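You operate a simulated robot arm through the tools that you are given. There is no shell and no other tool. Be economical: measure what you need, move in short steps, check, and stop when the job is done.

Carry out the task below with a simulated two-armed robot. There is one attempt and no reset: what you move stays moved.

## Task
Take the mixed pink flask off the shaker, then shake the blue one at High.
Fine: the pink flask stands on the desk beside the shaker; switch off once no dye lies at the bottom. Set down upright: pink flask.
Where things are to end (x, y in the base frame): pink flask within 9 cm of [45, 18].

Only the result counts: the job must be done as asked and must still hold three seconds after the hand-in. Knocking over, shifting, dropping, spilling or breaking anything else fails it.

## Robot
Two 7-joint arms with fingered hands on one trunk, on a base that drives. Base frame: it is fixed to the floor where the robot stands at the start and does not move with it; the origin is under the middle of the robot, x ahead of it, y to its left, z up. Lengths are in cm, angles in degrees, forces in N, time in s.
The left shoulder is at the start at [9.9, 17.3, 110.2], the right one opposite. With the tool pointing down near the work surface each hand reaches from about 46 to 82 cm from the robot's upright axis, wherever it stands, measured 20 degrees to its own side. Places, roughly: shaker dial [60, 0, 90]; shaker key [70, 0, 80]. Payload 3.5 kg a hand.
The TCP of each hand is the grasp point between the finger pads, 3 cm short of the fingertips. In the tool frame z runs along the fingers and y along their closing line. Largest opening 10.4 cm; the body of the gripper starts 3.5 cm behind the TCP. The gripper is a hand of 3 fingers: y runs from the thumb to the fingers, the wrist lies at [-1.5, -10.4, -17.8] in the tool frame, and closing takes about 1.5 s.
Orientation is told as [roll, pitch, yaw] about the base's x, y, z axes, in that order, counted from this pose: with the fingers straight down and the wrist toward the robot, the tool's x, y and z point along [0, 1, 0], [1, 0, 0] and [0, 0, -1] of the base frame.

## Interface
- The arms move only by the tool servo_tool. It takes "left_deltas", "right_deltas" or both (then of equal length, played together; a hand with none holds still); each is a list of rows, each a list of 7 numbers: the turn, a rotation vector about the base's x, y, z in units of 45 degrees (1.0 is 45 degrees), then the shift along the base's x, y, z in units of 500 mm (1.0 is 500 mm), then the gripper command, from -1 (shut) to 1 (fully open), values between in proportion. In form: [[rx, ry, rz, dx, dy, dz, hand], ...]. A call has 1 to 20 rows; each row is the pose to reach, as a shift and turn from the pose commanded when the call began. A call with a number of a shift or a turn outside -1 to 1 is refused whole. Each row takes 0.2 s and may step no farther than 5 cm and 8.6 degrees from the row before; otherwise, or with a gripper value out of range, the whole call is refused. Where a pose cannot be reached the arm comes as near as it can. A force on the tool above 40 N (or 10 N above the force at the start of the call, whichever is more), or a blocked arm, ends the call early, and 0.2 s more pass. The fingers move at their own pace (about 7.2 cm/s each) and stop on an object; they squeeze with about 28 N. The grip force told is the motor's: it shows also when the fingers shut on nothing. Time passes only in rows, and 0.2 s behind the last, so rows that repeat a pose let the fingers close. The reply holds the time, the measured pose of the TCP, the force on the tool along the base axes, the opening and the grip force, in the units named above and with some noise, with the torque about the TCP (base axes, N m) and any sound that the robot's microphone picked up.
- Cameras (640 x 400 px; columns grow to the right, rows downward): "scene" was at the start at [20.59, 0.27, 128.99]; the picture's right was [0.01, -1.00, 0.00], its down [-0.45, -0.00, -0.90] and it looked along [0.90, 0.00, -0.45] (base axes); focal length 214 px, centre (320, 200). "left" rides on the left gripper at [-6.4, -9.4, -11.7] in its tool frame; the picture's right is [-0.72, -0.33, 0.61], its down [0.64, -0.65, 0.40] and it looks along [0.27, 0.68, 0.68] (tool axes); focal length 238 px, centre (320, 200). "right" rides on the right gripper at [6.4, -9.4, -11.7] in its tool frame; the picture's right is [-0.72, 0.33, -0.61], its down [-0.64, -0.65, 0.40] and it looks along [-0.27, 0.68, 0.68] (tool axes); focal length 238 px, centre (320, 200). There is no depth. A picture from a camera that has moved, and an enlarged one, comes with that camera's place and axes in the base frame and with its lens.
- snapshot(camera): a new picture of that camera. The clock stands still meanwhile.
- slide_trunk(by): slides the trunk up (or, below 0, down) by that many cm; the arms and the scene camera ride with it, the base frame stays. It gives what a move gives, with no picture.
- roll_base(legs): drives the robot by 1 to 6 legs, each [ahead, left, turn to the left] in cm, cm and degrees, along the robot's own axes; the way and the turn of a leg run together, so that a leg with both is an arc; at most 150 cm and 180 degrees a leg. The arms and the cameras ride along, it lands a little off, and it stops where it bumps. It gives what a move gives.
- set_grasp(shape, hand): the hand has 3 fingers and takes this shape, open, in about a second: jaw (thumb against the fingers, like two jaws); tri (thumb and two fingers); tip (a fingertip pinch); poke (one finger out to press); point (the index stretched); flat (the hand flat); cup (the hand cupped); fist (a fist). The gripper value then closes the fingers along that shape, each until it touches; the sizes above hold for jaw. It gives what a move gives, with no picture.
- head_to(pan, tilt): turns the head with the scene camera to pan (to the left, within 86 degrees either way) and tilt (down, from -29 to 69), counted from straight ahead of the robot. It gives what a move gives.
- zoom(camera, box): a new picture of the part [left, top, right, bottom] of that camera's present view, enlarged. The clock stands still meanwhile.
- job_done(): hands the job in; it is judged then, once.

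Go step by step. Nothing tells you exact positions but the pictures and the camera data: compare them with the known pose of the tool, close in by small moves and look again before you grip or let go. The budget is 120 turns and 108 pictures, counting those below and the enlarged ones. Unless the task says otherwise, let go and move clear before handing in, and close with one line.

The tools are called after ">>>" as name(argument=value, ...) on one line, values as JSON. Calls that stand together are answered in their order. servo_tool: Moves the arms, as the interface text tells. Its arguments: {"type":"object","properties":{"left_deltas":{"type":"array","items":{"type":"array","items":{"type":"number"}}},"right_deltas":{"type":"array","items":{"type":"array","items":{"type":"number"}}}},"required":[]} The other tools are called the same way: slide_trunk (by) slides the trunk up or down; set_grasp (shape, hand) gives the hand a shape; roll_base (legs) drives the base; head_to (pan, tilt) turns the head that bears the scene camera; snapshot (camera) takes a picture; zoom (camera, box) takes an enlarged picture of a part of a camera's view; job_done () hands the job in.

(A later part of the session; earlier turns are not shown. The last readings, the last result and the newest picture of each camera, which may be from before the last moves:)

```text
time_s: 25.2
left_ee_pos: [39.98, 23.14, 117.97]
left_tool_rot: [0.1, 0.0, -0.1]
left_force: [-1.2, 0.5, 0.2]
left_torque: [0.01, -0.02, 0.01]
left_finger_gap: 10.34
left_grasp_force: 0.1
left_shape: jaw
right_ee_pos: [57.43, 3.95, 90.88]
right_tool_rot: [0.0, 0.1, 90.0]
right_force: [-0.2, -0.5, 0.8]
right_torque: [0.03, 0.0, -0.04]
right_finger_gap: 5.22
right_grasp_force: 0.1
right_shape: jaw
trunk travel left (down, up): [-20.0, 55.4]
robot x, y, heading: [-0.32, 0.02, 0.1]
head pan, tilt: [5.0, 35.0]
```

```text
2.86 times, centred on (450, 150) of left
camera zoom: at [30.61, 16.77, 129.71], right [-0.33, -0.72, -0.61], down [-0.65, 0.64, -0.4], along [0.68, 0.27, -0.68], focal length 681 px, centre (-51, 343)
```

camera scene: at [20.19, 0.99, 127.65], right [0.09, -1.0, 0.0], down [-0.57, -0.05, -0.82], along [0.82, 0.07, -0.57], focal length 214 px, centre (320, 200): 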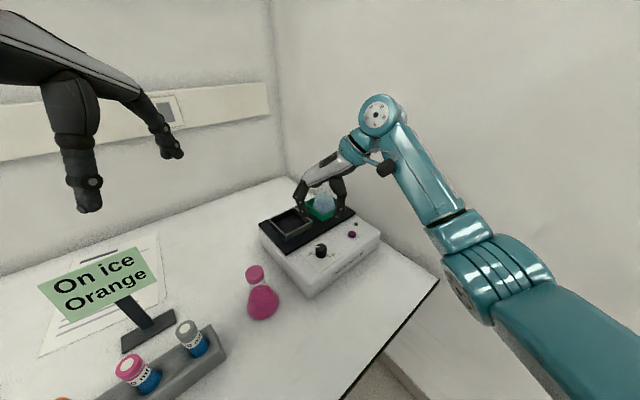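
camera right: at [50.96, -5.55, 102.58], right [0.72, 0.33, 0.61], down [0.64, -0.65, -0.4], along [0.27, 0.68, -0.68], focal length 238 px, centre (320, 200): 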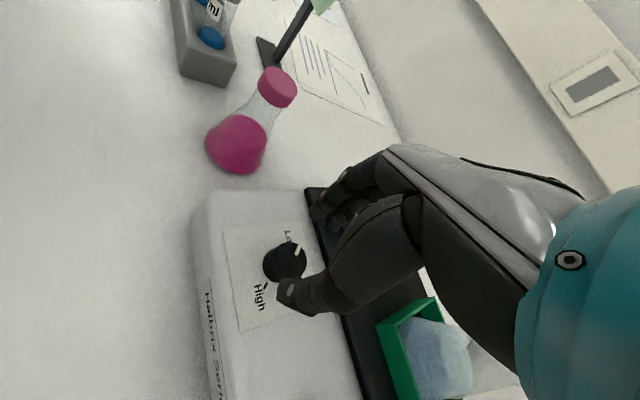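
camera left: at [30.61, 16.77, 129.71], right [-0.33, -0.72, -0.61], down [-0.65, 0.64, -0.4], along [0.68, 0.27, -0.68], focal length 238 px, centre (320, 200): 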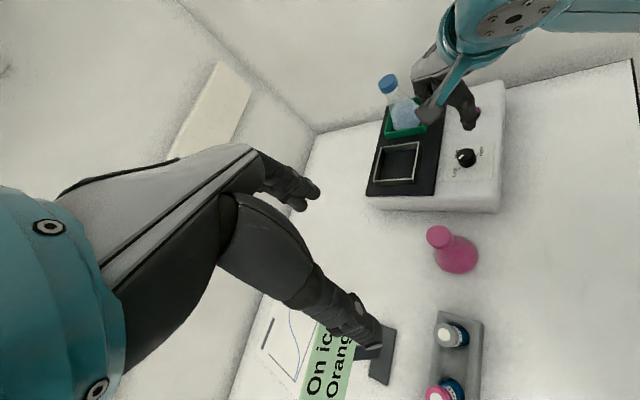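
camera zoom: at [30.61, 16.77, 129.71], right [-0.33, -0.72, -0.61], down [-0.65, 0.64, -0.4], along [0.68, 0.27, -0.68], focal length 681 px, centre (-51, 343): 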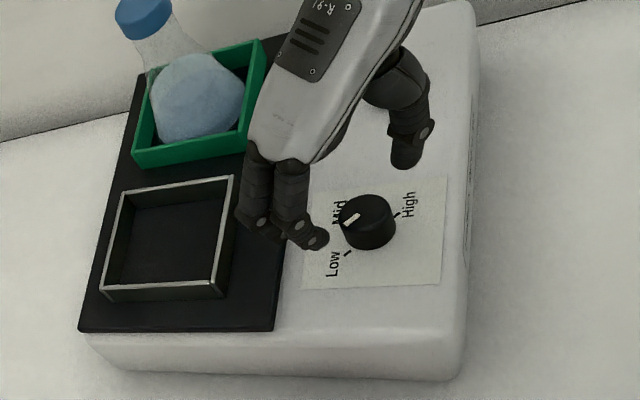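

The dial lies between the open thumb and fingers. I'll lower to z 88 (tips about 1 cm above the panel) and check.

>>> servo_tool(right_deltas=[[0, 0, 0, -0.002, -0.003, -0.02, 0], [0, 0, 0, -0.003, -0.004, -0.04, 0], [0, 0, 0, -0.003, -0.004, -0.056, 0]])

>>> snapshot(camera="right")

>>> zoom(camera="scene", box=[290, 210, 350, 270])

>>> zoom(camera="left", box=[410, 110, 520, 200])

```text
time_s: 26.0
left_ee_pos: [39.84, 23.03, 118.01]
left_tool_rot: [0.0, 0.0, 0.0]
left_force: [-0.4, 0.3, 0.0]
left_torque: [-0.04, 0.01, -0.04]
left_finger_gap: 10.36
left_grasp_force: 0.2
left_shape: jaw
right_ee_pos: [57.2, 3.66, 88.14]
right_tool_rot: [-0.1, 0.0, 90.0]
right_force: [0.1, -0.5, -0.5]
right_torque: [0.02, 0.02, 0.01]
right_finger_gap: 5.23
right_grasp_force: 0.1
right_shape: jaw
trunk travel left (down, up): [-20.0, 55.4]
robot x, y, heading: [-0.03, -0.06, 0.1]
head pan, tilt: [5.0, 35.0]
```

```text
70 pictures are left
camera right: at [50.74, -5.77, 99.79], right [0.72, 0.33, 0.61], down [0.64, -0.65, -0.4], along [0.27, 0.68, -0.68], focal length 238 px, centre (320, 200)
```

right: 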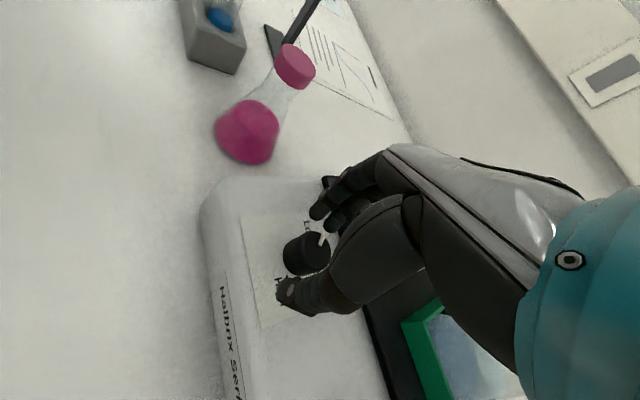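

```text
6.67 times, centred on (320, 240) of scene
camera zoom: at [20.19, 0.99, 127.65], right [0.09, -1.0, 0.0], down [-0.57, -0.05, -0.82], along [0.82, 0.07, -0.57], focal length 1430 px, centre (320, -67)
```

zoom: 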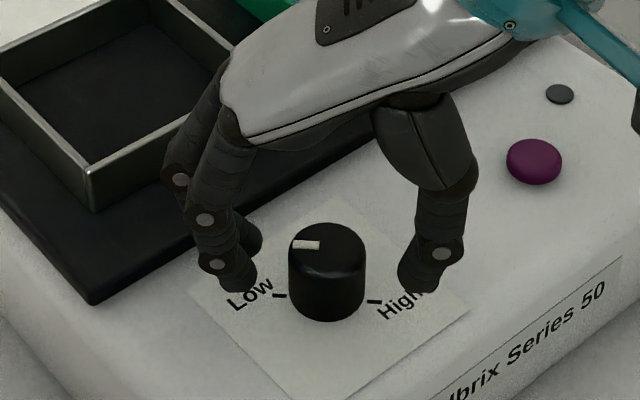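

```text
4.44 times, centred on (465, 155) of left
camera zoom: at [30.6, 16.78, 129.72], right [-0.33, -0.72, -0.61], down [-0.65, 0.64, -0.4], along [0.68, 0.27, -0.68], focal length 1059 px, centre (-324, 400)
```

zoom: 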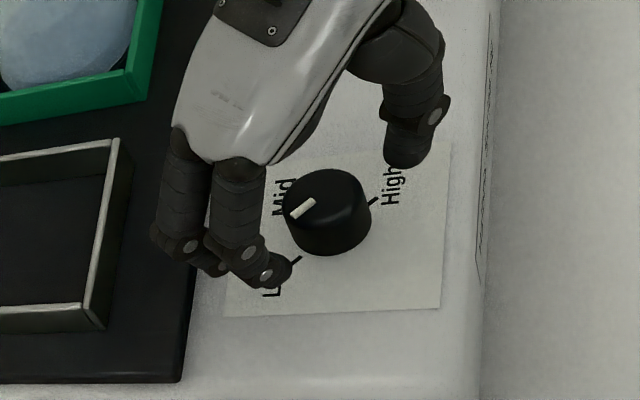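

The fingertips straddle the knob well. Closing on it.

>>> servo_tool(right_deltas=[[0, 0, 0, 0, 0, -0.004, -1], [0, 0, 0, 0, 0, -0.004, -1], [0, 0, 0, 0, 0, -0.004, -1], [0, 0, 0, 0, 0, -0.004, -1], [0, 0, 0, 0, 0, -0.004, -1]])

>>> snapshot(camera="right")

>>> zoom(camera="scene", box=[290, 210, 350, 270])

```text
time_s: 27.2
left_ee_pos: [40.03, 23.12, 118.06]
left_tool_rot: [0.0, 0.1, 0.0]
left_force: [0.3, -0.5, 0.1]
left_torque: [-0.02, -0.04, -0.01]
left_finger_gap: 10.39
left_grasp_force: 0.2
left_shape: jaw
right_ee_pos: [57.15, 3.79, 87.98]
right_tool_rot: [0.0, 0.0, 90.1]
right_force: [-4.2, -1.0, -0.9]
right_torque: [-0.04, 0.06, -0.01]
right_finger_gap: 2.15
right_grasp_force: 27.8
right_shape: jaw
trunk travel left (down, up): [-20.0, 55.4]
robot x, y, heading: [0.19, 0.07, -0.1]
head pan, tilt: [5.0, 35.0]
```

```text
67 pictures are left
camera right: at [50.7, -5.78, 99.6], right [0.72, 0.33, 0.61], down [0.64, -0.65, -0.4], along [0.27, 0.68, -0.68], focal length 238 px, centre (320, 200)
```

right: 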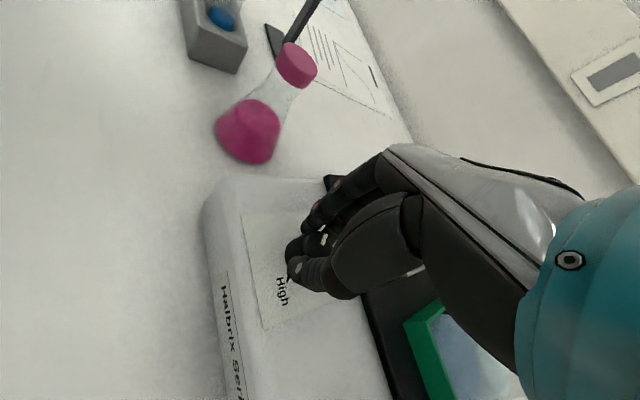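

```text
6.67 times, centred on (320, 240) of scene
camera zoom: at [20.16, 0.97, 127.65], right [0.09, -1.0, 0.0], down [-0.57, -0.05, -0.82], along [0.82, 0.07, -0.57], focal length 1430 px, centre (320, -67)
```

zoom: 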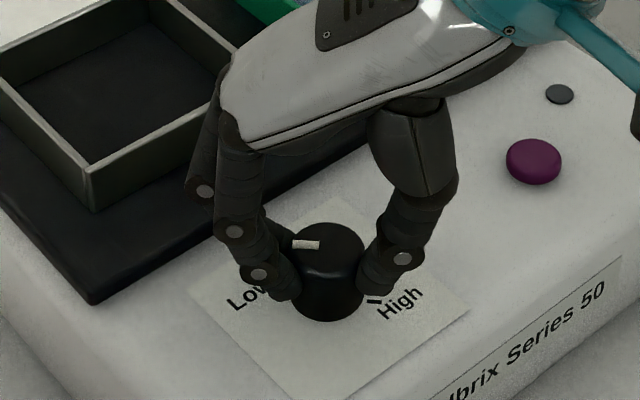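

The fingers hold the knob slightly beyond its centre (toward +x). I'll reopen, shift 0.6 cm toward me, and close again.

>>> servo_tool(right_deltas=[[0, 0, 0, 0, 0, 0, 0], [0, 0, 0, 0, 0, 0, 0], [0, 0, 0, -0.013, 0, 0, 0], [0, 0, 0, -0.013, 0, 0, 0], [0, 0, 0, -0.013, 0, 0, -1], [0, 0, 0, -0.013, 0, 0, -1], [0, 0, 0, -0.013, 0, 0, -1], [0, 0, 0, -0.013, 0, 0, -1], [0, 0, 0, -0.013, 0, 0, -1]])

>>> zoom(camera="right", box=[220, 180, 380, 320])

>>> zoom(camera="scene", box=[290, 210, 350, 270])

```text
time_s: 29.2
left_ee_pos: [39.87, 23.11, 117.95]
left_tool_rot: [0.0, 0.1, 0.0]
left_force: [-0.1, 0.7, 1.2]
left_torque: [-0.02, 0.01, 0.01]
left_finger_gap: 10.37
left_grasp_force: 0.1
left_shape: jaw
right_ee_pos: [56.4, 3.61, 87.78]
right_tool_rot: [0.1, 0.2, 89.9]
right_force: [-9.7, -3.3, -4.8]
right_torque: [-0.04, 0.14, -0.01]
right_finger_gap: 1.43
right_grasp_force: 27.6
right_shape: jaw
trunk travel left (down, up): [-20.0, 55.4]
robot x, y, heading: [0.07, -0.02, -0.0]
head pan, tilt: [5.0, 35.0]
```

```text
2.86 times, centred on (300, 250) of right
camera zoom: at [49.99, -5.8, 99.57], right [0.72, 0.33, 0.61], down [0.64, -0.65, -0.4], along [0.27, 0.68, -0.68], focal length 681 px, centre (377, 57)
```

zoom: 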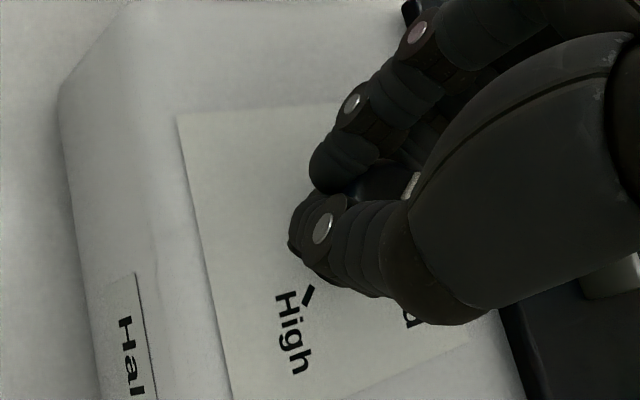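

```text
6.67 times, centred on (320, 240) of scene
camera zoom: at [20.12, 0.95, 127.65], right [0.09, -1.0, 0.0], down [-0.57, -0.05, -0.82], along [0.82, 0.07, -0.57], focal length 1430 px, centre (320, -67)
```

zoom: 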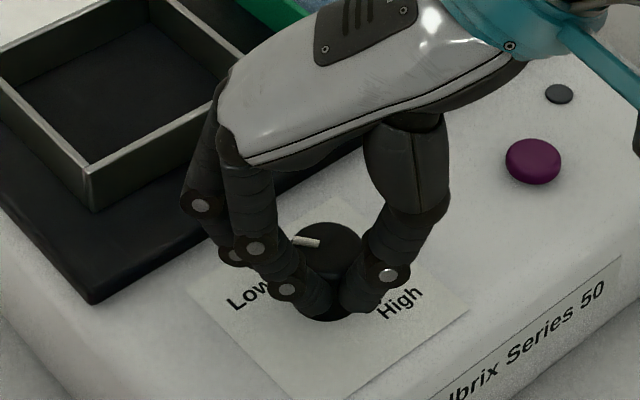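

The force shows the knob centre is actually farther, near x 57.7. Reopen and regrip there.

>>> servo_tool(right_deltas=[[0, 0, 0, 0, 0, 0, 0], [0, 0, 0, 0, 0, 0, 0], [0, 0, 0, 0.026, 0, 0, 0], [0, 0, 0, 0.026, 0, 0, 0], [0, 0, 0, 0.026, 0, 0, -1], [0, 0, 0, 0.026, 0, 0, -1], [0, 0, 0, 0.026, 0, 0, -1], [0, 0, 0, 0.026, 0, 0, -1], [0, 0, 0, 0.026, 0, 0, -1]])

>>> zoom(camera="scene", box=[290, 210, 350, 270])

```text
time_s: 31.2
left_ee_pos: [40.04, 23.1, 117.98]
left_tool_rot: [-0.1, 0.0, 0.0]
left_force: [0.5, -1.0, 0.2]
left_torque: [0.0, 0.0, 0.04]
left_finger_gap: 10.39
left_grasp_force: 0.0
left_shape: jaw
right_ee_pos: [57.79, 3.69, 88.06]
right_tool_rot: [0.1, 0.0, 90.0]
right_force: [0.0, -0.6, 0.0]
right_torque: [-0.05, 0.0, 0.0]
right_finger_gap: 2.18
right_grasp_force: 28.0
right_shape: jaw
trunk travel left (down, up): [-20.0, 55.4]
robot x, y, heading: [-0.22, 0.06, -0.1]
head pan, tilt: [5.0, 35.0]
```

```text
6.67 times, centred on (320, 240) of scene
camera zoom: at [20.19, 0.98, 127.65], right [0.09, -1.0, 0.0], down [-0.57, -0.05, -0.82], along [0.82, 0.07, -0.57], focal length 1430 px, centre (320, -67)
```

zoom: 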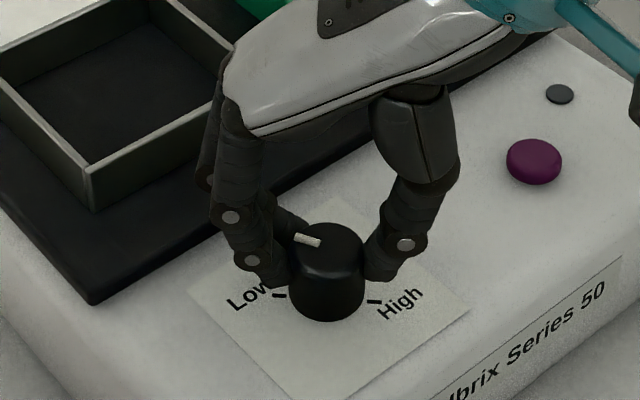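

Force is zero: centred at (57.8, 3.7). Now turning clockwise 45°.

>>> servo_tool(right_deltas=[[0, 0, -0.12, 0, 0, 0, -1], [0, 0, -0.24, 0, 0, 0, -1], [0, 0, -0.36, 0, 0, 0, -1], [0, 0, -0.48, 0, 0, 0, -1], [0, 0, -0.6, 0, 0, 0, -1], [0, 0, -0.72, 0, 0, 0, -1], [0, 0, -0.84, 0, 0, 0, -1], [0, 0, -1, 0, 0, 0, -1]])

>>> zoom(camera="scene", box=[290, 210, 350, 270])

```text
time_s: 33.0
left_ee_pos: [39.87, 23.11, 118.01]
left_tool_rot: [0.0, 0.0, 0.0]
left_force: [-0.2, 0.5, 0.0]
left_torque: [0.0, 0.01, 0.0]
left_finger_gap: 10.35
left_grasp_force: 0.1
left_shape: jaw
right_ee_pos: [57.79, 3.64, 87.86]
right_tool_rot: [-0.2, 0.0, 44.9]
right_force: [-8.0, -4.8, 0.6]
right_torque: [-0.12, 0.18, -0.01]
right_finger_gap: 2.14
right_grasp_force: 28.0
right_shape: jaw
trunk travel left (down, up): [-20.0, 55.4]
robot x, y, heading: [-0.21, 0.08, 0.1]
head pan, tilt: [5.0, 35.0]
```

```text
6.67 times, centred on (320, 240) of scene
camera zoom: at [20.09, 0.94, 127.67], right [0.09, -1.0, 0.0], down [-0.57, -0.05, -0.82], along [0.82, 0.07, -0.57], focal length 1430 px, centre (320, -67)
```

zoom: 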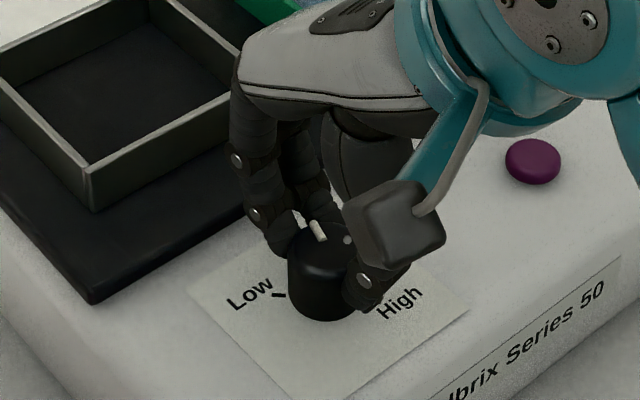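

The knob turned with the hand. Continuing another 45° with a tiny shift to relieve the side force.

>>> servo_tool(right_deltas=[[0, 0, -0.12, -0.004, -0.003, 0, -1], [0, 0, -0.24, -0.005, -0.004, 0, -1], [0, 0, -0.36, -0.006, -0.004, 0, -1], [0, 0, -0.48, -0.006, -0.004, 0, -1], [0, 0, -0.6, -0.006, -0.004, 0, -1], [0, 0, -0.72, -0.006, -0.004, 0, -1], [0, 0, -0.84, -0.006, -0.004, 0, -1], [0, 0, -1, -0.006, -0.004, 0, -1]])

>>> zoom(camera="scene", box=[290, 210, 350, 270])

>>> snapshot(camera="scene")

```text
time_s: 34.8
left_ee_pos: [39.91, 23.17, 117.95]
left_tool_rot: [0.1, -0.1, -0.1]
left_force: [0.4, 0.9, 0.7]
left_torque: [-0.01, 0.0, 0.01]
left_finger_gap: 10.35
left_grasp_force: 0.0
left_shape: jaw
right_ee_pos: [57.52, 3.6, 87.9]
right_tool_rot: [0.0, 0.0, -0.1]
right_force: [1.4, 4.2, 4.2]
right_torque: [0.13, -0.12, 0.05]
right_finger_gap: 2.13
right_grasp_force: 28.3
right_shape: jaw
trunk travel left (down, up): [-20.0, 55.4]
robot x, y, heading: [-0.16, -0.15, -0.0]
head pan, tilt: [5.0, 35.0]
```

```text
6.67 times, centred on (320, 240) of scene
camera zoom: at [20.18, 1.04, 127.65], right [0.09, -1.0, 0.0], down [-0.57, -0.05, -0.82], along [0.82, 0.07, -0.57], focal length 1430 px, centre (320, -67)
```

zoom: 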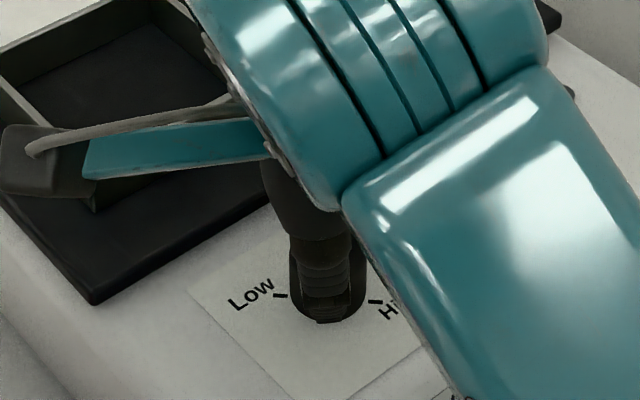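

```text
60 pictures are left
camera scene: at [20.18, 1.04, 127.65], right [0.09, -1.0, 0.0], down [-0.57, -0.05, -0.82], along [0.82, 0.07, -0.57], focal length 214 px, centre (320, 200)
```

scene: 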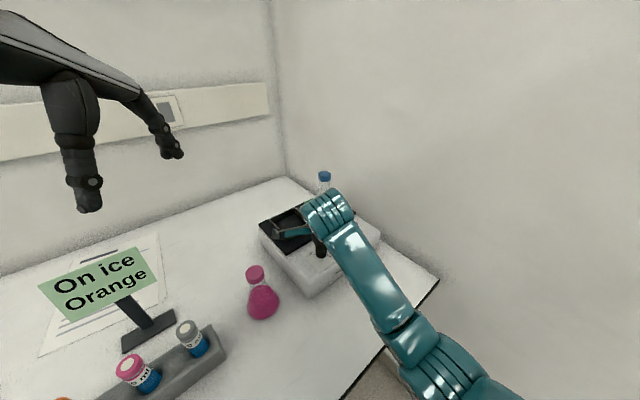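

Still moving freely; about Mid now. Another 45°.

>>> servo_tool(right_deltas=[[0, 0, -0.12, 0, 0, 0, -1], [0, 0, -0.24, 0, 0, 0, -1], [0, 0, -0.36, 0, 0, 0, -1], [0, 0, -0.48, 0, 0, 0, -1], [0, 0, -0.6, 0, 0, 0, -1], [0, 0, -0.72, 0, 0, 0, -1], [0, 0, -0.84, 0, 0, 0, -1], [0, 0, -1, 0, 0, 0, -1]])

>>> zoom(camera="left", box=[410, 110, 520, 200])

>>> snapshot(camera="scene")

```text
time_s: 36.6
left_ee_pos: [39.84, 23.17, 118.03]
left_tool_rot: [0.0, -0.1, 0.1]
left_force: [-0.1, 0.7, 0.2]
left_torque: [0.03, 0.03, 0.03]
left_finger_gap: 10.39
left_grasp_force: 0.1
left_shape: jaw
right_ee_pos: [57.58, 3.66, 87.88]
right_tool_rot: [0.1, -0.1, -45.0]
right_force: [-7.7, 7.1, 10.1]
right_torque: [0.14, 0.25, 0.01]
right_finger_gap: 2.16
right_grasp_force: 27.8
right_shape: jaw
right hand out of reach, approached as far as the arm can: row 8
trunk travel left (down, up): [-20.0, 55.4]
robot x, y, heading: [0.1, -0.04, -0.3]
head pan, tilt: [5.0, 35.0]
```

```text
4.44 times, centred on (465, 155) of left
camera zoom: at [30.39, 16.85, 129.78], right [-0.33, -0.72, -0.61], down [-0.65, 0.64, -0.41], along [0.68, 0.27, -0.68], focal length 1059 px, centre (-324, 400)
```

zoom: 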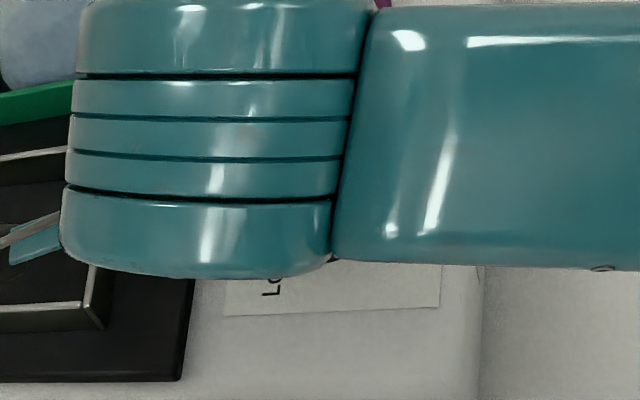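

```text
58 pictures are left
camera scene: at [19.99, 1.06, 127.7], right [0.09, -1.0, 0.0], down [-0.57, -0.05, -0.82], along [0.82, 0.07, -0.57], focal length 214 px, centre (320, 200)
```

scene: 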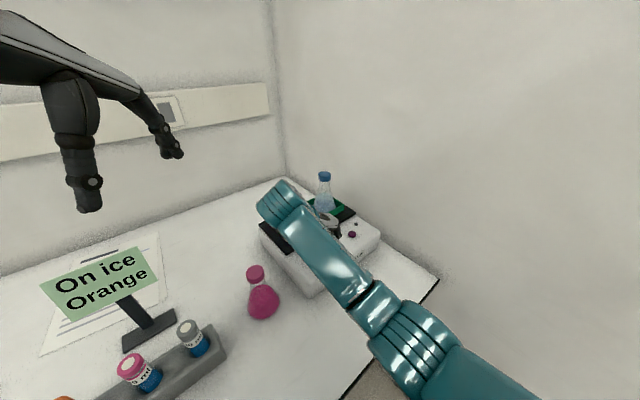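

Limit of the wrist at -45°. I'll release, rise, swing back and look at the pointer.

>>> servo_tool(right_deltas=[[0, 0, 0, 0, 0, 0, -0.3], [0, 0, 0, 0, 0, 0, 0], [0, 0, 0, 0, 0, 0, 0], [0, 0, 0, 0, 0, 0.06, 0], [0, 0, 0.18, 0, 0, 0.12, 0], [0, 0, 0.36, 0, 0, 0.18, 0], [0, 0, 0.54, 0, 0, 0.2, 0], [0, 0, 0.72, 0, 0, 0.2, 0], [0, 0, 0.9, 0, 0, 0.2, 0], [0, 0, 1, 0, 0, 0.2, 0]])

>>> servo_tool(right_deltas=[[0, 0, 0.18, 0, 0, 0, 0], [0, 0, 0.36, 0, 0, 0, 0], [0, 0, 0.54, 0, 0, 0, 0], [0, 0, 0.72, 0, 0, 0, 0], [0, 0, 0.9, 0, 0, 0, 0], [0, 0, 1, 0, 0, 0, 0]])

>>> zoom(camera="left", box=[410, 110, 520, 200])

>>> zoom(camera="scene", box=[290, 210, 350, 270])

```text
time_s: 38.8
left_ee_pos: [39.92, 22.99, 117.96]
left_tool_rot: [0.0, 0.0, 0.0]
left_force: [0.2, -0.4, 0.2]
left_torque: [0.02, 0.0, -0.01]
left_finger_gap: 10.38
left_grasp_force: 0.0
left_shape: jaw
right_ee_pos: [57.85, 3.41, 97.7]
right_tool_rot: [0.0, 0.0, 0.1]
right_force: [0.2, -0.6, 0.5]
right_torque: [0.01, 0.03, 0.0]
right_finger_gap: 5.12
right_grasp_force: 0.0
right_shape: jaw
right hand out of reach, approached as far as the arm can: row 4, 5, 6, 7
trunk travel left (down, up): [-20.0, 55.4]
robot x, y, heading: [-0.08, 0.25, -0.2]
head pan, tilt: [5.0, 35.0]
```

```text
time_s: 40.2
left_ee_pos: [39.96, 23.16, 117.94]
left_tool_rot: [0.0, 0.0, 0.1]
left_force: [0.2, -0.6, 0.7]
left_torque: [-0.02, 0.0, 0.02]
left_finger_gap: 10.37
left_grasp_force: 0.0
left_shape: jaw
right_ee_pos: [57.73, 3.5, 97.69]
right_tool_rot: [-0.1, 0.1, 45.1]
right_force: [-0.5, 0.1, -0.1]
right_torque: [0.02, 0.02, -0.01]
right_finger_gap: 5.15
right_grasp_force: 0.1
right_shape: jaw
trunk travel left (down, up): [-20.0, 55.4]
robot x, y, heading: [0.41, 0.06, -0.0]
head pan, tilt: [5.0, 35.0]
```

```text
4.44 times, centred on (465, 155) of left
camera zoom: at [30.59, 16.77, 129.72], right [-0.33, -0.72, -0.61], down [-0.65, 0.64, -0.4], along [0.68, 0.27, -0.68], focal length 1059 px, centre (-324, 400)
```

zoom: 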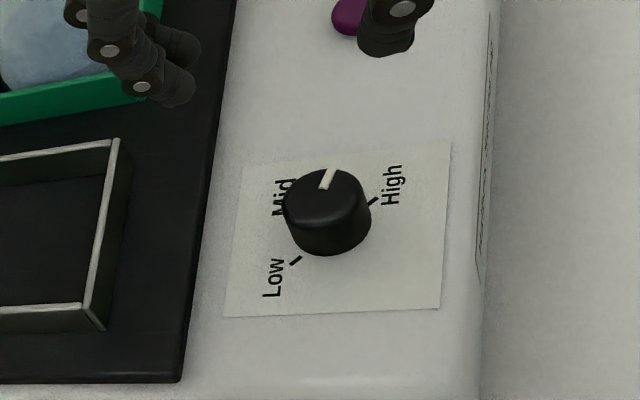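

```text
6.67 times, centred on (320, 240) of scene
camera zoom: at [20.19, 0.98, 127.65], right [0.09, -1.0, 0.0], down [-0.57, -0.05, -0.82], along [0.82, 0.07, -0.57], focal length 1430 px, centre (320, -67)
```

zoom: 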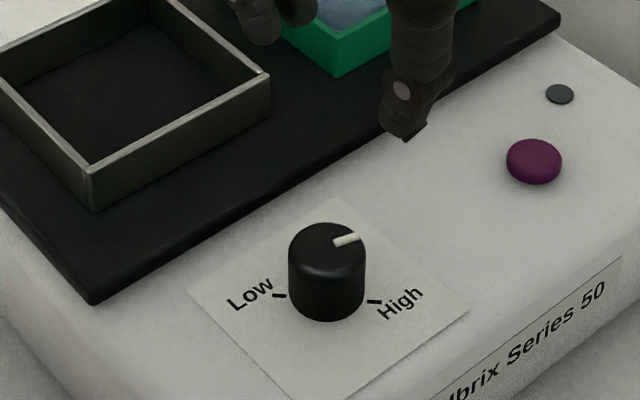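

The pointer is between Mid and High, roughly 35° short of High. I'll regrip from yaw +90.

>>> servo_tool(right_deltas=[[0, 0, 0.18, 0, 0.004, 0, 0], [0, 0, 0.36, 0, 0.004, 0, 0], [0, 0, 0.54, 0, 0.004, 0, 0], [0, 0, 0.72, 0, 0.004, -0.04, 0], [0, 0, 0.9, 0, 0.004, -0.1, 0], [0, 0, 1, 0, 0.004, -0.15, 0], [0, 0, 1, 0, 0.004, -0.18, 0], [0, 0, 1, 0, 0.004, -0.196, 0], [0, 0, 1, 0, 0.004, -0.196, -1], [0, 0, 1, 0, 0.004, -0.196, -1], [0, 0, 1, 0, 0.004, -0.196, -1], [0, 0, 1, 0, 0.004, -0.196, -1], [0, 0, 1, 0, 0.004, -0.196, -1]])

>>> zoom(camera="scene", box=[290, 210, 350, 270])

```text
time_s: 43.0
left_ee_pos: [39.96, 23.13, 118.01]
left_tool_rot: [0.0, 0.0, 0.0]
left_force: [-0.5, 1.8, 0.9]
left_torque: [0.0, 0.0, -0.01]
left_finger_gap: 10.37
left_grasp_force: 0.0
left_shape: jaw
right_ee_pos: [57.79, 3.78, 87.77]
right_tool_rot: [0.1, 0.0, 90.0]
right_force: [0.8, -0.3, -1.7]
right_torque: [0.0, -0.03, 0.04]
right_finger_gap: 2.08
right_grasp_force: 28.0
right_shape: jaw
trunk travel left (down, up): [-20.0, 55.4]
robot x, y, heading: [-0.06, 0.04, -0.2]
head pan, tilt: [5.0, 35.0]
```

```text
6.67 times, centred on (320, 240) of scene
camera zoom: at [20.22, 0.98, 127.64], right [0.09, -1.0, 0.0], down [-0.57, -0.05, -0.82], along [0.82, 0.07, -0.57], focal length 1430 px, centre (320, -67)
```

zoom: 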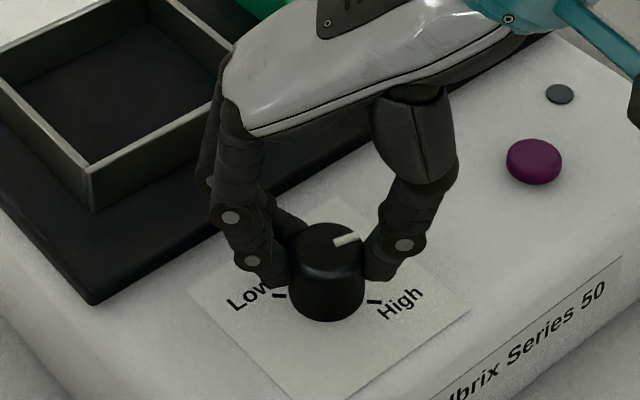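

Gripped again, centred. Turning 27° clockwise and viewing.

>>> servo_tool(right_deltas=[[0, 0, -0.1, 0, 0, 0, -1], [0, 0, -0.2, 0, 0, 0, -1], [0, 0, -0.3, -0.002, -0.001, 0, -1], [0, 0, -0.4, -0.003, -0.002, 0, -1], [0, 0, -0.5, -0.004, -0.002, 0, -1], [0, 0, -0.6, -0.004, -0.002, 0, -1]])

>>> zoom(camera="scene", box=[290, 210, 350, 270])

>>> zoom(camera="left", box=[410, 110, 520, 200])

```text
time_s: 44.4
left_ee_pos: [40.1, 23.07, 117.94]
left_tool_rot: [0.0, 0.0, 0.0]
left_force: [-0.2, -0.6, 0.6]
left_torque: [0.0, 0.03, 0.01]
left_finger_gap: 10.38
left_grasp_force: 0.1
left_shape: jaw
right_ee_pos: [57.67, 3.68, 87.95]
right_tool_rot: [0.0, 0.0, 62.8]
right_force: [5.7, 3.3, -2.8]
right_torque: [0.12, -0.12, -0.01]
right_finger_gap: 2.08
right_grasp_force: 27.5
right_shape: jaw
trunk travel left (down, up): [-20.0, 55.4]
robot x, y, heading: [0.05, -0.11, 0.2]
head pan, tilt: [5.0, 35.0]
```

```text
6.67 times, centred on (320, 240) of scene
camera zoom: at [20.27, 1.02, 127.63], right [0.09, -1.0, 0.0], down [-0.57, -0.05, -0.82], along [0.82, 0.07, -0.57], focal length 1430 px, centre (320, -67)
```

zoom: 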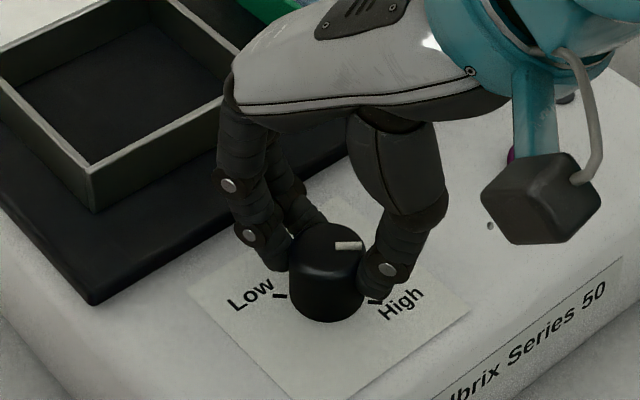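

```text
4.44 times, centred on (465, 155) of left
camera zoom: at [30.68, 16.81, 129.69], right [-0.33, -0.72, -0.61], down [-0.65, 0.64, -0.4], along [0.68, 0.27, -0.68], focal length 1059 px, centre (-324, 400)
```

zoom: 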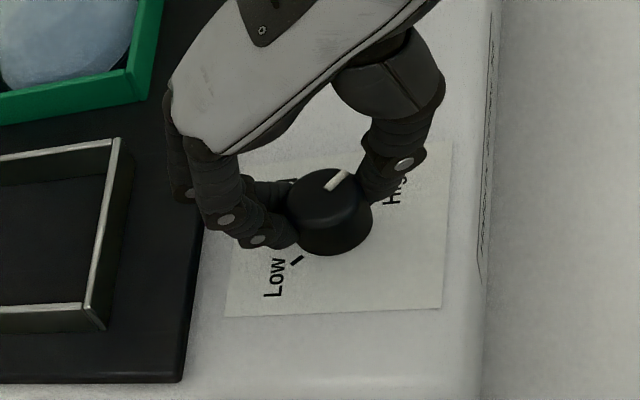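

Nearly there; the pointer is a little short of the High mark. I'll turn ~11° more, release, and check in a clear view.

>>> servo_tool(right_deltas=[[0, 0, -0.09, 0, 0, 0, -1], [0, 0, -0.17, 0.001, 0.001, 0, -1], [0, 0, -0.25, 0.001, 0.001, 0, -1], [0, 0, -0.25, 0.001, 0.001, 0, -0.4], [0, 0, -0.25, 0.001, 0.001, 0, 0], [0, 0, -0.25, 0.001, 0.001, 0, 0], [0, 0, -0.25, 0.001, 0.001, 0.06, 0], [0, 0, -0.1, 0.001, 0.001, 0.14, 0], [0, 0, 0.08, 0.001, 0.001, 0.2, 0], [0, 0, 0.26, 0.001, 0.001, 0.24, 0], [0, 0, 0.44, 0.001, 0.001, 0.24, 0], [0, 0, 0.6, 0.001, 0.001, 0.24, 0]])

>>> zoom(camera="scene", box=[300, 225, 340, 260])

>>> zoom(camera="left", box=[430, 130, 500, 190])

>>> zoom(camera="right", box=[200, 160, 380, 320])

```text
time_s: 47.0
left_ee_pos: [39.98, 23.17, 117.89]
left_tool_rot: [-0.1, 0.0, 0.1]
left_force: [-0.1, 0.5, -0.5]
left_torque: [-0.02, 0.0, -0.01]
left_finger_gap: 10.37
left_grasp_force: 0.0
left_shape: jaw
right_ee_pos: [57.61, 3.68, 99.9]
right_tool_rot: [0.1, 0.1, 90.2]
right_force: [0.4, -0.2, -0.3]
right_torque: [-0.03, 0.02, -0.01]
right_finger_gap: 5.15
right_grasp_force: 0.1
right_shape: jaw
trunk travel left (down, up): [-20.0, 55.4]
robot x, y, heading: [-0.06, -0.36, -0.3]
head pan, tilt: [5.0, 35.0]
```

```text
11.43 times, centred on (320, 242) of scene
camera zoom: at [20.19, 0.99, 127.65], right [0.09, -1.0, 0.0], down [-0.57, -0.05, -0.82], along [0.82, 0.07, -0.57], focal length 2451 px, centre (320, -286)
```

zoom: 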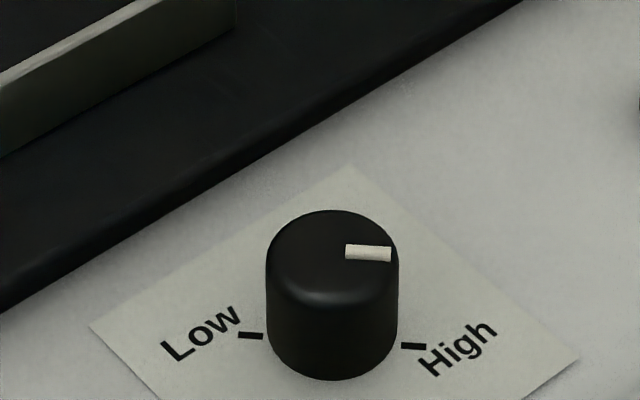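

```text
6.67 times, centred on (465, 160) of left
camera zoom: at [30.59, 16.79, 129.72], right [-0.33, -0.72, -0.61], down [-0.65, 0.64, -0.4], along [0.68, 0.27, -0.68], focal length 1589 px, centre (-647, 467)
```

zoom: 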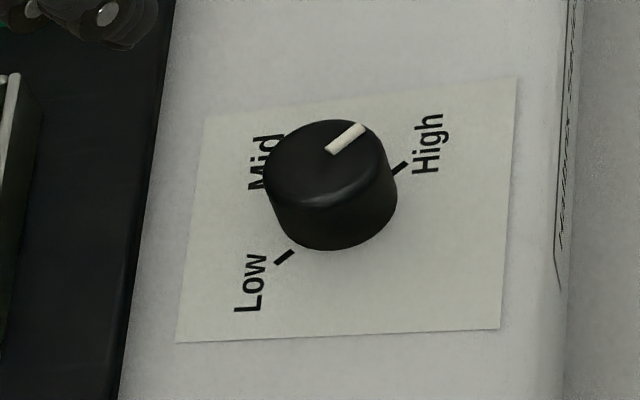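

```text
2.50 times, centred on (290, 240) of right
camera zoom: at [51.18, -5.83, 111.57], right [0.72, 0.33, 0.61], down [0.64, -0.65, -0.4], along [0.27, 0.68, -0.68], focal length 596 px, centre (395, 100)
```

zoom: 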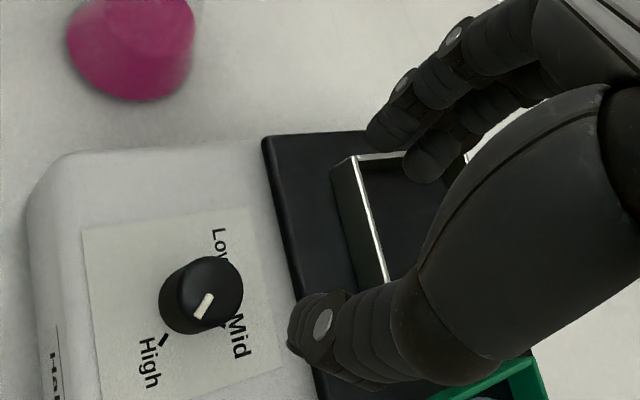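

The pointer now lines up with the High mark. Next I'll close the right hand and bring it over the purple key at about (65.2, -4.4, 85).

>>> servo_tool(right_deltas=[[0, 0, 0, 0.04, -0.04, 0, -1], [0, 0, 0, 0.08, -0.08, 0, -1], [0, 0, 0, 0.12, -0.12, 0, -1], [0, 0, 0, 0.152, -0.162, 0, -1], [0, 0, 0, 0.152, -0.162, -0.06, -1], [0, 0, 0, 0.152, -0.162, -0.12, -1], [0, 0, 0, 0.152, -0.162, -0.16, -1]])

>>> snapshot(camera="right")

>>> zoom(camera="scene", box=[290, 180, 390, 260])

>>> zoom(camera="left", box=[400, 60, 530, 170])

```text
time_s: 48.6
left_ee_pos: [40.16, 23.23, 117.94]
left_tool_rot: [0.0, 0.0, 0.0]
left_force: [0.1, -0.9, 0.2]
left_torque: [0.0, 0.01, -0.02]
left_finger_gap: 10.37
left_grasp_force: 0.1
left_shape: jaw
right_ee_pos: [65.17, -4.33, 91.99]
right_tool_rot: [0.1, 0.0, 90.0]
right_force: [0.1, -0.6, -0.2]
right_torque: [0.04, -0.04, 0.01]
right_finger_gap: 0.03
right_grasp_force: 28.0
right_shape: jaw
trunk travel left (down, up): [-20.0, 55.4]
robot x, y, heading: [-0.06, 0.13, 0.1]
head pan, tilt: [5.0, 35.0]
```

```text
49 pictures are left
camera right: at [58.8, -13.8, 103.51], right [0.72, 0.33, 0.61], down [0.64, -0.65, -0.4], along [0.27, 0.68, -0.68], focal length 238 px, centre (320, 200)
```

right: 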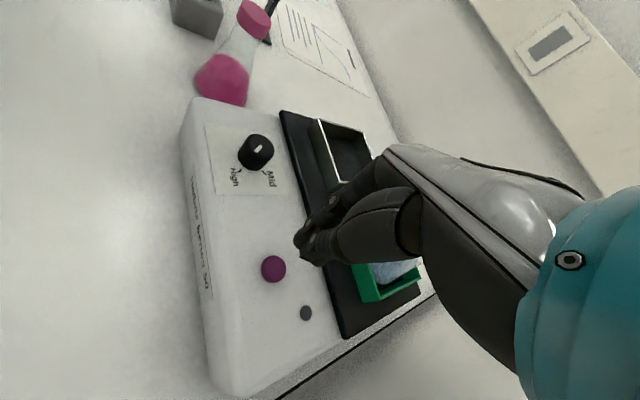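

```text
5.00 times, centred on (340, 220) of scene
camera zoom: at [20.21, 0.98, 127.64], right [0.09, -1.0, 0.0], down [-0.57, -0.05, -0.82], along [0.82, 0.07, -0.57], focal length 1072 px, centre (220, 100)
```

zoom: 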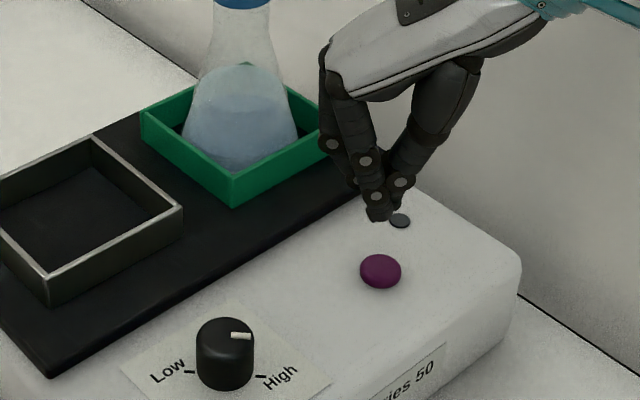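

```text
3.64 times, centred on (465, 115) of left
camera zoom: at [30.61, 16.77, 129.71], right [-0.33, -0.72, -0.61], down [-0.65, 0.64, -0.4], along [0.68, 0.27, -0.68], focal length 867 px, centre (-207, 509)
```

zoom: 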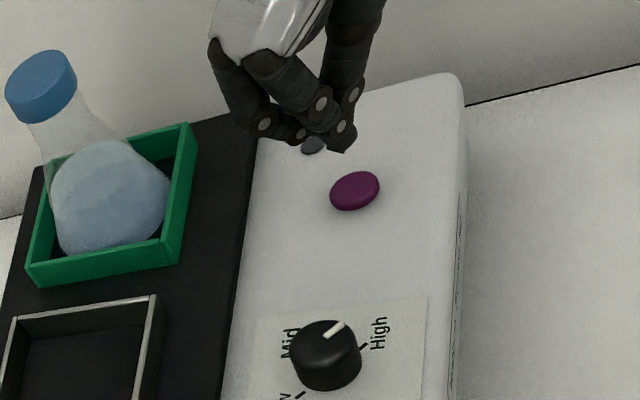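

The closed fingertips are just above the key. I'll shift 0.3 cm and press down in small steps.

>>> servo_tool(right_deltas=[[0, 0, 0, 0, -0.007, -0.03, -1], [0, 0, 0, 0, -0.007, -0.05, -1], [0, 0, 0, 0, -0.007, -0.06, -1]])

>>> zoom(camera="scene", box=[290, 180, 390, 260])

>>> zoom(camera="left", box=[400, 60, 530, 170])

```text
time_s: 49.4
left_ee_pos: [39.91, 23.06, 118.03]
left_tool_rot: [-0.1, 0.0, 0.0]
left_force: [0.1, -0.3, 0.7]
left_torque: [-0.03, -0.02, -0.01]
left_finger_gap: 10.39
left_grasp_force: 0.1
left_shape: jaw
right_ee_pos: [65.27, -4.72, 88.87]
right_tool_rot: [-0.1, 0.1, 89.9]
right_force: [0.3, 0.0, 0.0]
right_torque: [0.04, 0.04, 0.01]
right_finger_gap: 0.0
right_grasp_force: 28.4
right_shape: jaw
trunk travel left (down, up): [-20.0, 55.4]
robot x, y, heading: [-0.13, 0.08, -0.0]
head pan, tilt: [5.0, 35.0]
```

```text
5.00 times, centred on (340, 220) of scene
camera zoom: at [20.2, 0.98, 127.65], right [0.09, -1.0, 0.0], down [-0.57, -0.05, -0.82], along [0.82, 0.07, -0.57], focal length 1072 px, centre (220, 100)
```

zoom: 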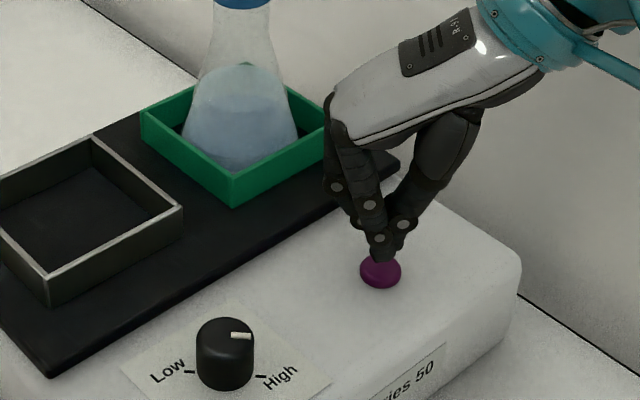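

```text
3.64 times, centred on (465, 115) of left
camera zoom: at [30.6, 16.77, 129.72], right [-0.33, -0.72, -0.61], down [-0.65, 0.64, -0.4], along [0.68, 0.27, -0.68], focal length 867 px, centre (-207, 509)
```

zoom: 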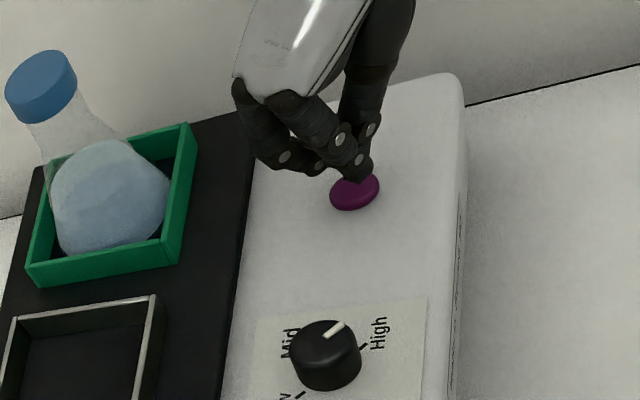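

Well aligned on the key. Pressing in 2 mm steps.

>>> servo_tool(right_deltas=[[0, 0, 0, 0, 0, -0.006, -1], [0, 0, 0, 0, 0, -0.012, -1], [0, 0, 0, 0, 0, -0.018, -1], [0, 0, 0, 0, 0, -0.022, -1]])

>>> zoom(camera="scene", box=[290, 180, 390, 260])

```text
time_s: 50.4
left_ee_pos: [40.08, 23.08, 117.98]
left_tool_rot: [0.0, -0.1, 0.0]
left_force: [0.4, 1.0, -0.2]
left_torque: [-0.01, 0.0, 0.02]
left_finger_gap: 10.34
left_grasp_force: 0.2
left_shape: jaw
right_ee_pos: [65.16, -4.68, 87.88]
right_tool_rot: [0.0, 0.0, 90.0]
right_force: [0.1, -0.4, -0.1]
right_torque: [0.01, 0.02, -0.01]
right_finger_gap: 0.0
right_grasp_force: 28.5
right_shape: jaw
trunk travel left (down, up): [-20.0, 55.4]
robot x, y, heading: [-0.29, 0.27, -0.1]
head pan, tilt: [5.0, 35.0]
```

```text
5.00 times, centred on (340, 220) of scene
camera zoom: at [20.19, 0.99, 127.65], right [0.09, -1.0, 0.0], down [-0.57, -0.05, -0.82], along [0.82, 0.07, -0.57], focal length 1072 px, centre (220, 100)
```

zoom: 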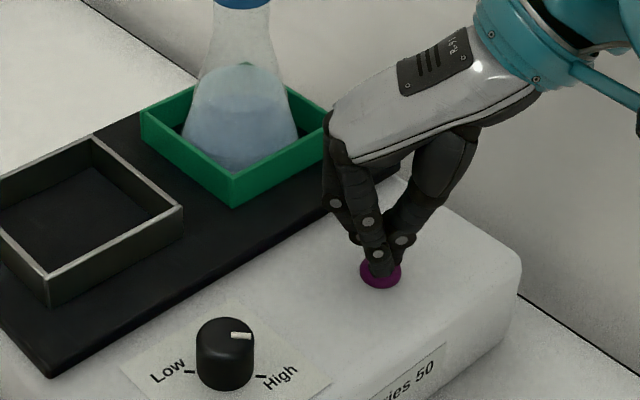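

>>> servo_tool(right_deltas=[[0, 0, 0, 0, 0, -0.004, -1], [0, 0, 0, 0, 0, -0.008, -1], [0, 0, 0, 0, 0, -0.012, -1]])

```text
time_s: 51.2
left_ee_pos: [40.0, 23.13, 118.0]
left_tool_rot: [0.1, -0.1, 0.0]
left_force: [-0.3, 0.0, -0.2]
left_torque: [-0.02, 0.02, 0.01]
left_finger_gap: 10.36
left_grasp_force: 0.0
left_shape: jaw
right_ee_pos: [65.26, -4.74, 87.22]
right_tool_rot: [-0.1, 0.0, 90.1]
right_force: [0.7, 0.2, 2.4]
right_torque: [0.0, 0.0, -0.01]
right_finger_gap: 0.0
right_grasp_force: 28.3
right_shape: jaw
trunk travel left (down, up): [-20.0, 55.4]
robot x, y, heading: [0.18, -0.36, -0.1]
head pan, tilt: [5.0, 35.0]
heard: click
```

A click: the key was pressed. I'll lift off and watch the shaker.

>>> servo_tool(right_deltas=[[0, 0, 0, 0, 0, 0.03, -1], [0, 0, 0, 0, 0, 0.1, -1], [0, 0, 0, 0, 0, 0.16, -1]])

>>> zoom(camera="scene", box=[270, 150, 390, 270])

```text
time_s: 52.0
left_ee_pos: [39.94, 23.19, 118.01]
left_tool_rot: [0.0, 0.1, 0.0]
left_force: [0.2, 0.4, 0.1]
left_torque: [0.01, 0.02, -0.01]
left_finger_gap: 10.37
left_grasp_force: 0.1
left_shape: jaw
right_ee_pos: [65.28, -4.7, 95.26]
right_tool_rot: [0.0, 0.0, 89.9]
right_force: [-0.1, 0.8, 0.0]
right_torque: [0.0, 0.01, -0.02]
right_finger_gap: 0.0
right_grasp_force: 28.3
right_shape: jaw
trunk travel left (down, up): [-20.0, 55.4]
robot x, y, heading: [-0.15, -0.1, 0.2]
head pan, tilt: [5.0, 35.0]
```

```text
3.33 times, centred on (330, 210) of scene
camera zoom: at [20.16, 1.0, 127.65], right [0.09, -1.0, 0.0], down [-0.57, -0.05, -0.82], along [0.82, 0.07, -0.57], focal length 715 px, centre (287, 167)
```

zoom: 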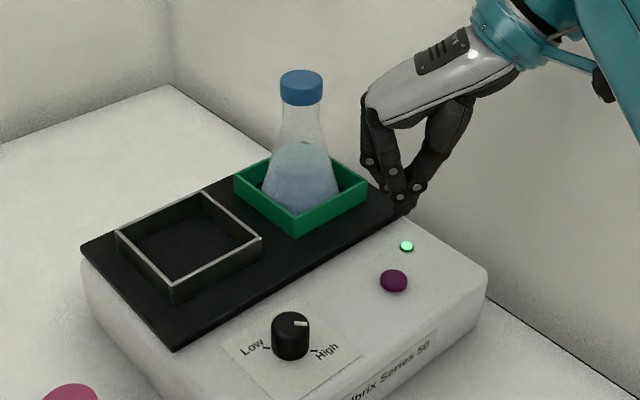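

The lamp is green: it's running at High. I'll wait in place and watch the blue flask.

>>> zoom(camera="scene", box=[300, 160, 350, 225])

>>> zoom(camera="left", box=[360, 60, 460, 150])

>>> servo_tool(right_deltas=[[0, 0, 0, 0, 0, 0.02, -1], [0, 0, 0, 0, 0, 0.02, -1], [0, 0, 0, 0, 0, 0.02, -1], [0, 0, 0, 0, 0, 0.02, -1], [0, 0, 0, 0, 0, 0.02, -1], [0, 0, 0, 0, 0, 0.02, -1], [0, 0, 0, 0, 0, 0.02, -1], [0, 0, 0, 0, 0, 0.02, -1], [0, 0, 0, 0, 0, 0.02, -1], [0, 0, 0, 0, 0, 0.02, -1]])

>>> zoom(camera="scene", box=[300, 160, 350, 225])

>>> zoom(camera="left", box=[360, 60, 460, 150])

```text
6.15 times, centred on (325, 192) of scene
camera zoom: at [20.16, 1.0, 127.65], right [0.09, -1.0, 0.0], down [-0.57, -0.05, -0.82], along [0.82, 0.07, -0.57], focal length 1320 px, centre (289, 246)
```

zoom: 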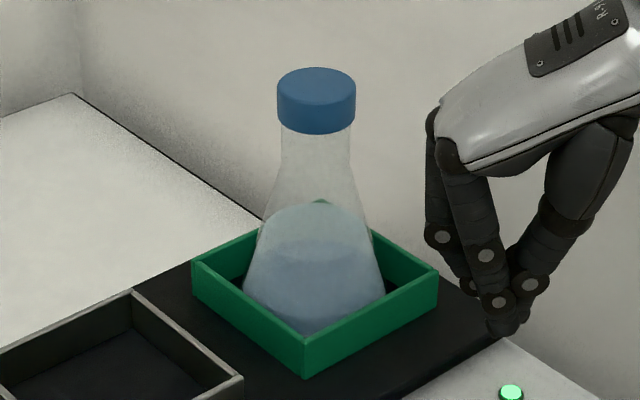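

```text
4.44 times, centred on (410, 105) of left
camera zoom: at [30.56, 16.79, 129.73], right [-0.33, -0.72, -0.61], down [-0.65, 0.64, -0.4], along [0.68, 0.27, -0.68], focal length 1059 px, centre (-80, 622)
```

zoom: 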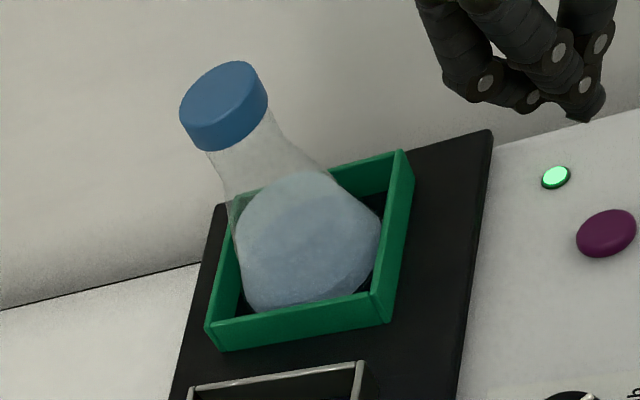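

```text
time_s: 54.2
left_ee_pos: [39.92, 23.23, 117.9]
left_tool_rot: [0.0, -0.1, 0.0]
left_force: [0.4, -0.3, 0.7]
left_torque: [0.02, 0.01, 0.01]
left_finger_gap: 10.36
left_grasp_force: 0.0
left_shape: jaw
right_ee_pos: [65.25, -4.76, 96.22]
right_tool_rot: [-0.1, 0.0, 90.0]
right_force: [0.3, 0.7, -0.3]
right_torque: [-0.02, -0.02, 0.02]
right_finger_gap: 0.0
right_grasp_force: 27.8
right_shape: jaw
trunk travel left (down, up): [-20.0, 55.4]
robot x, y, heading: [0.18, 0.37, 0.2]
head pan, tilt: [5.0, 35.0]
```

```text
6.15 times, centred on (325, 192) of scene
camera zoom: at [20.19, 0.99, 127.65], right [0.09, -1.0, 0.0], down [-0.57, -0.05, -0.82], along [0.82, 0.07, -0.57], focal length 1320 px, centre (289, 246)
```

zoom: 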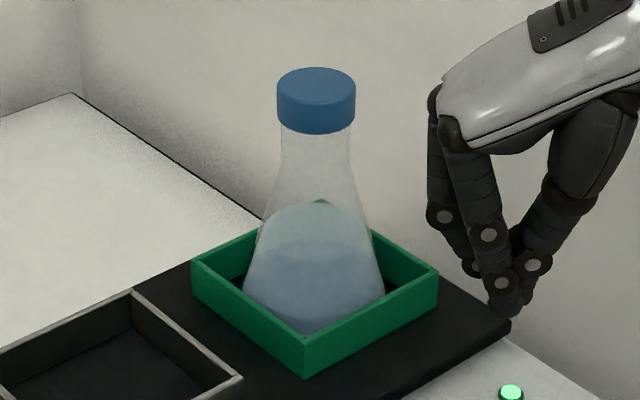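

```text
4.44 times, centred on (410, 105) of left
camera zoom: at [30.59, 16.78, 129.72], right [-0.33, -0.72, -0.61], down [-0.65, 0.64, -0.4], along [0.68, 0.27, -0.68], focal length 1059 px, centre (-80, 622)
```

zoom: 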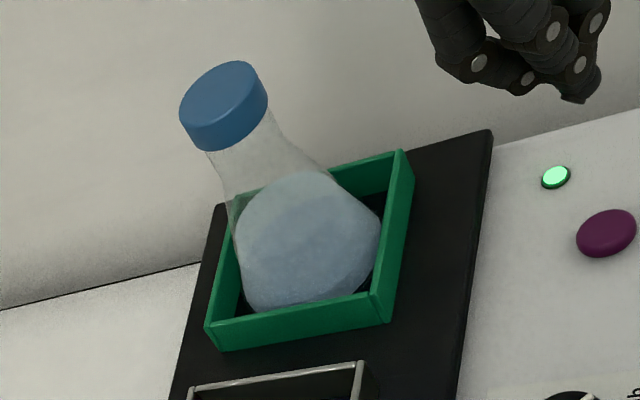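

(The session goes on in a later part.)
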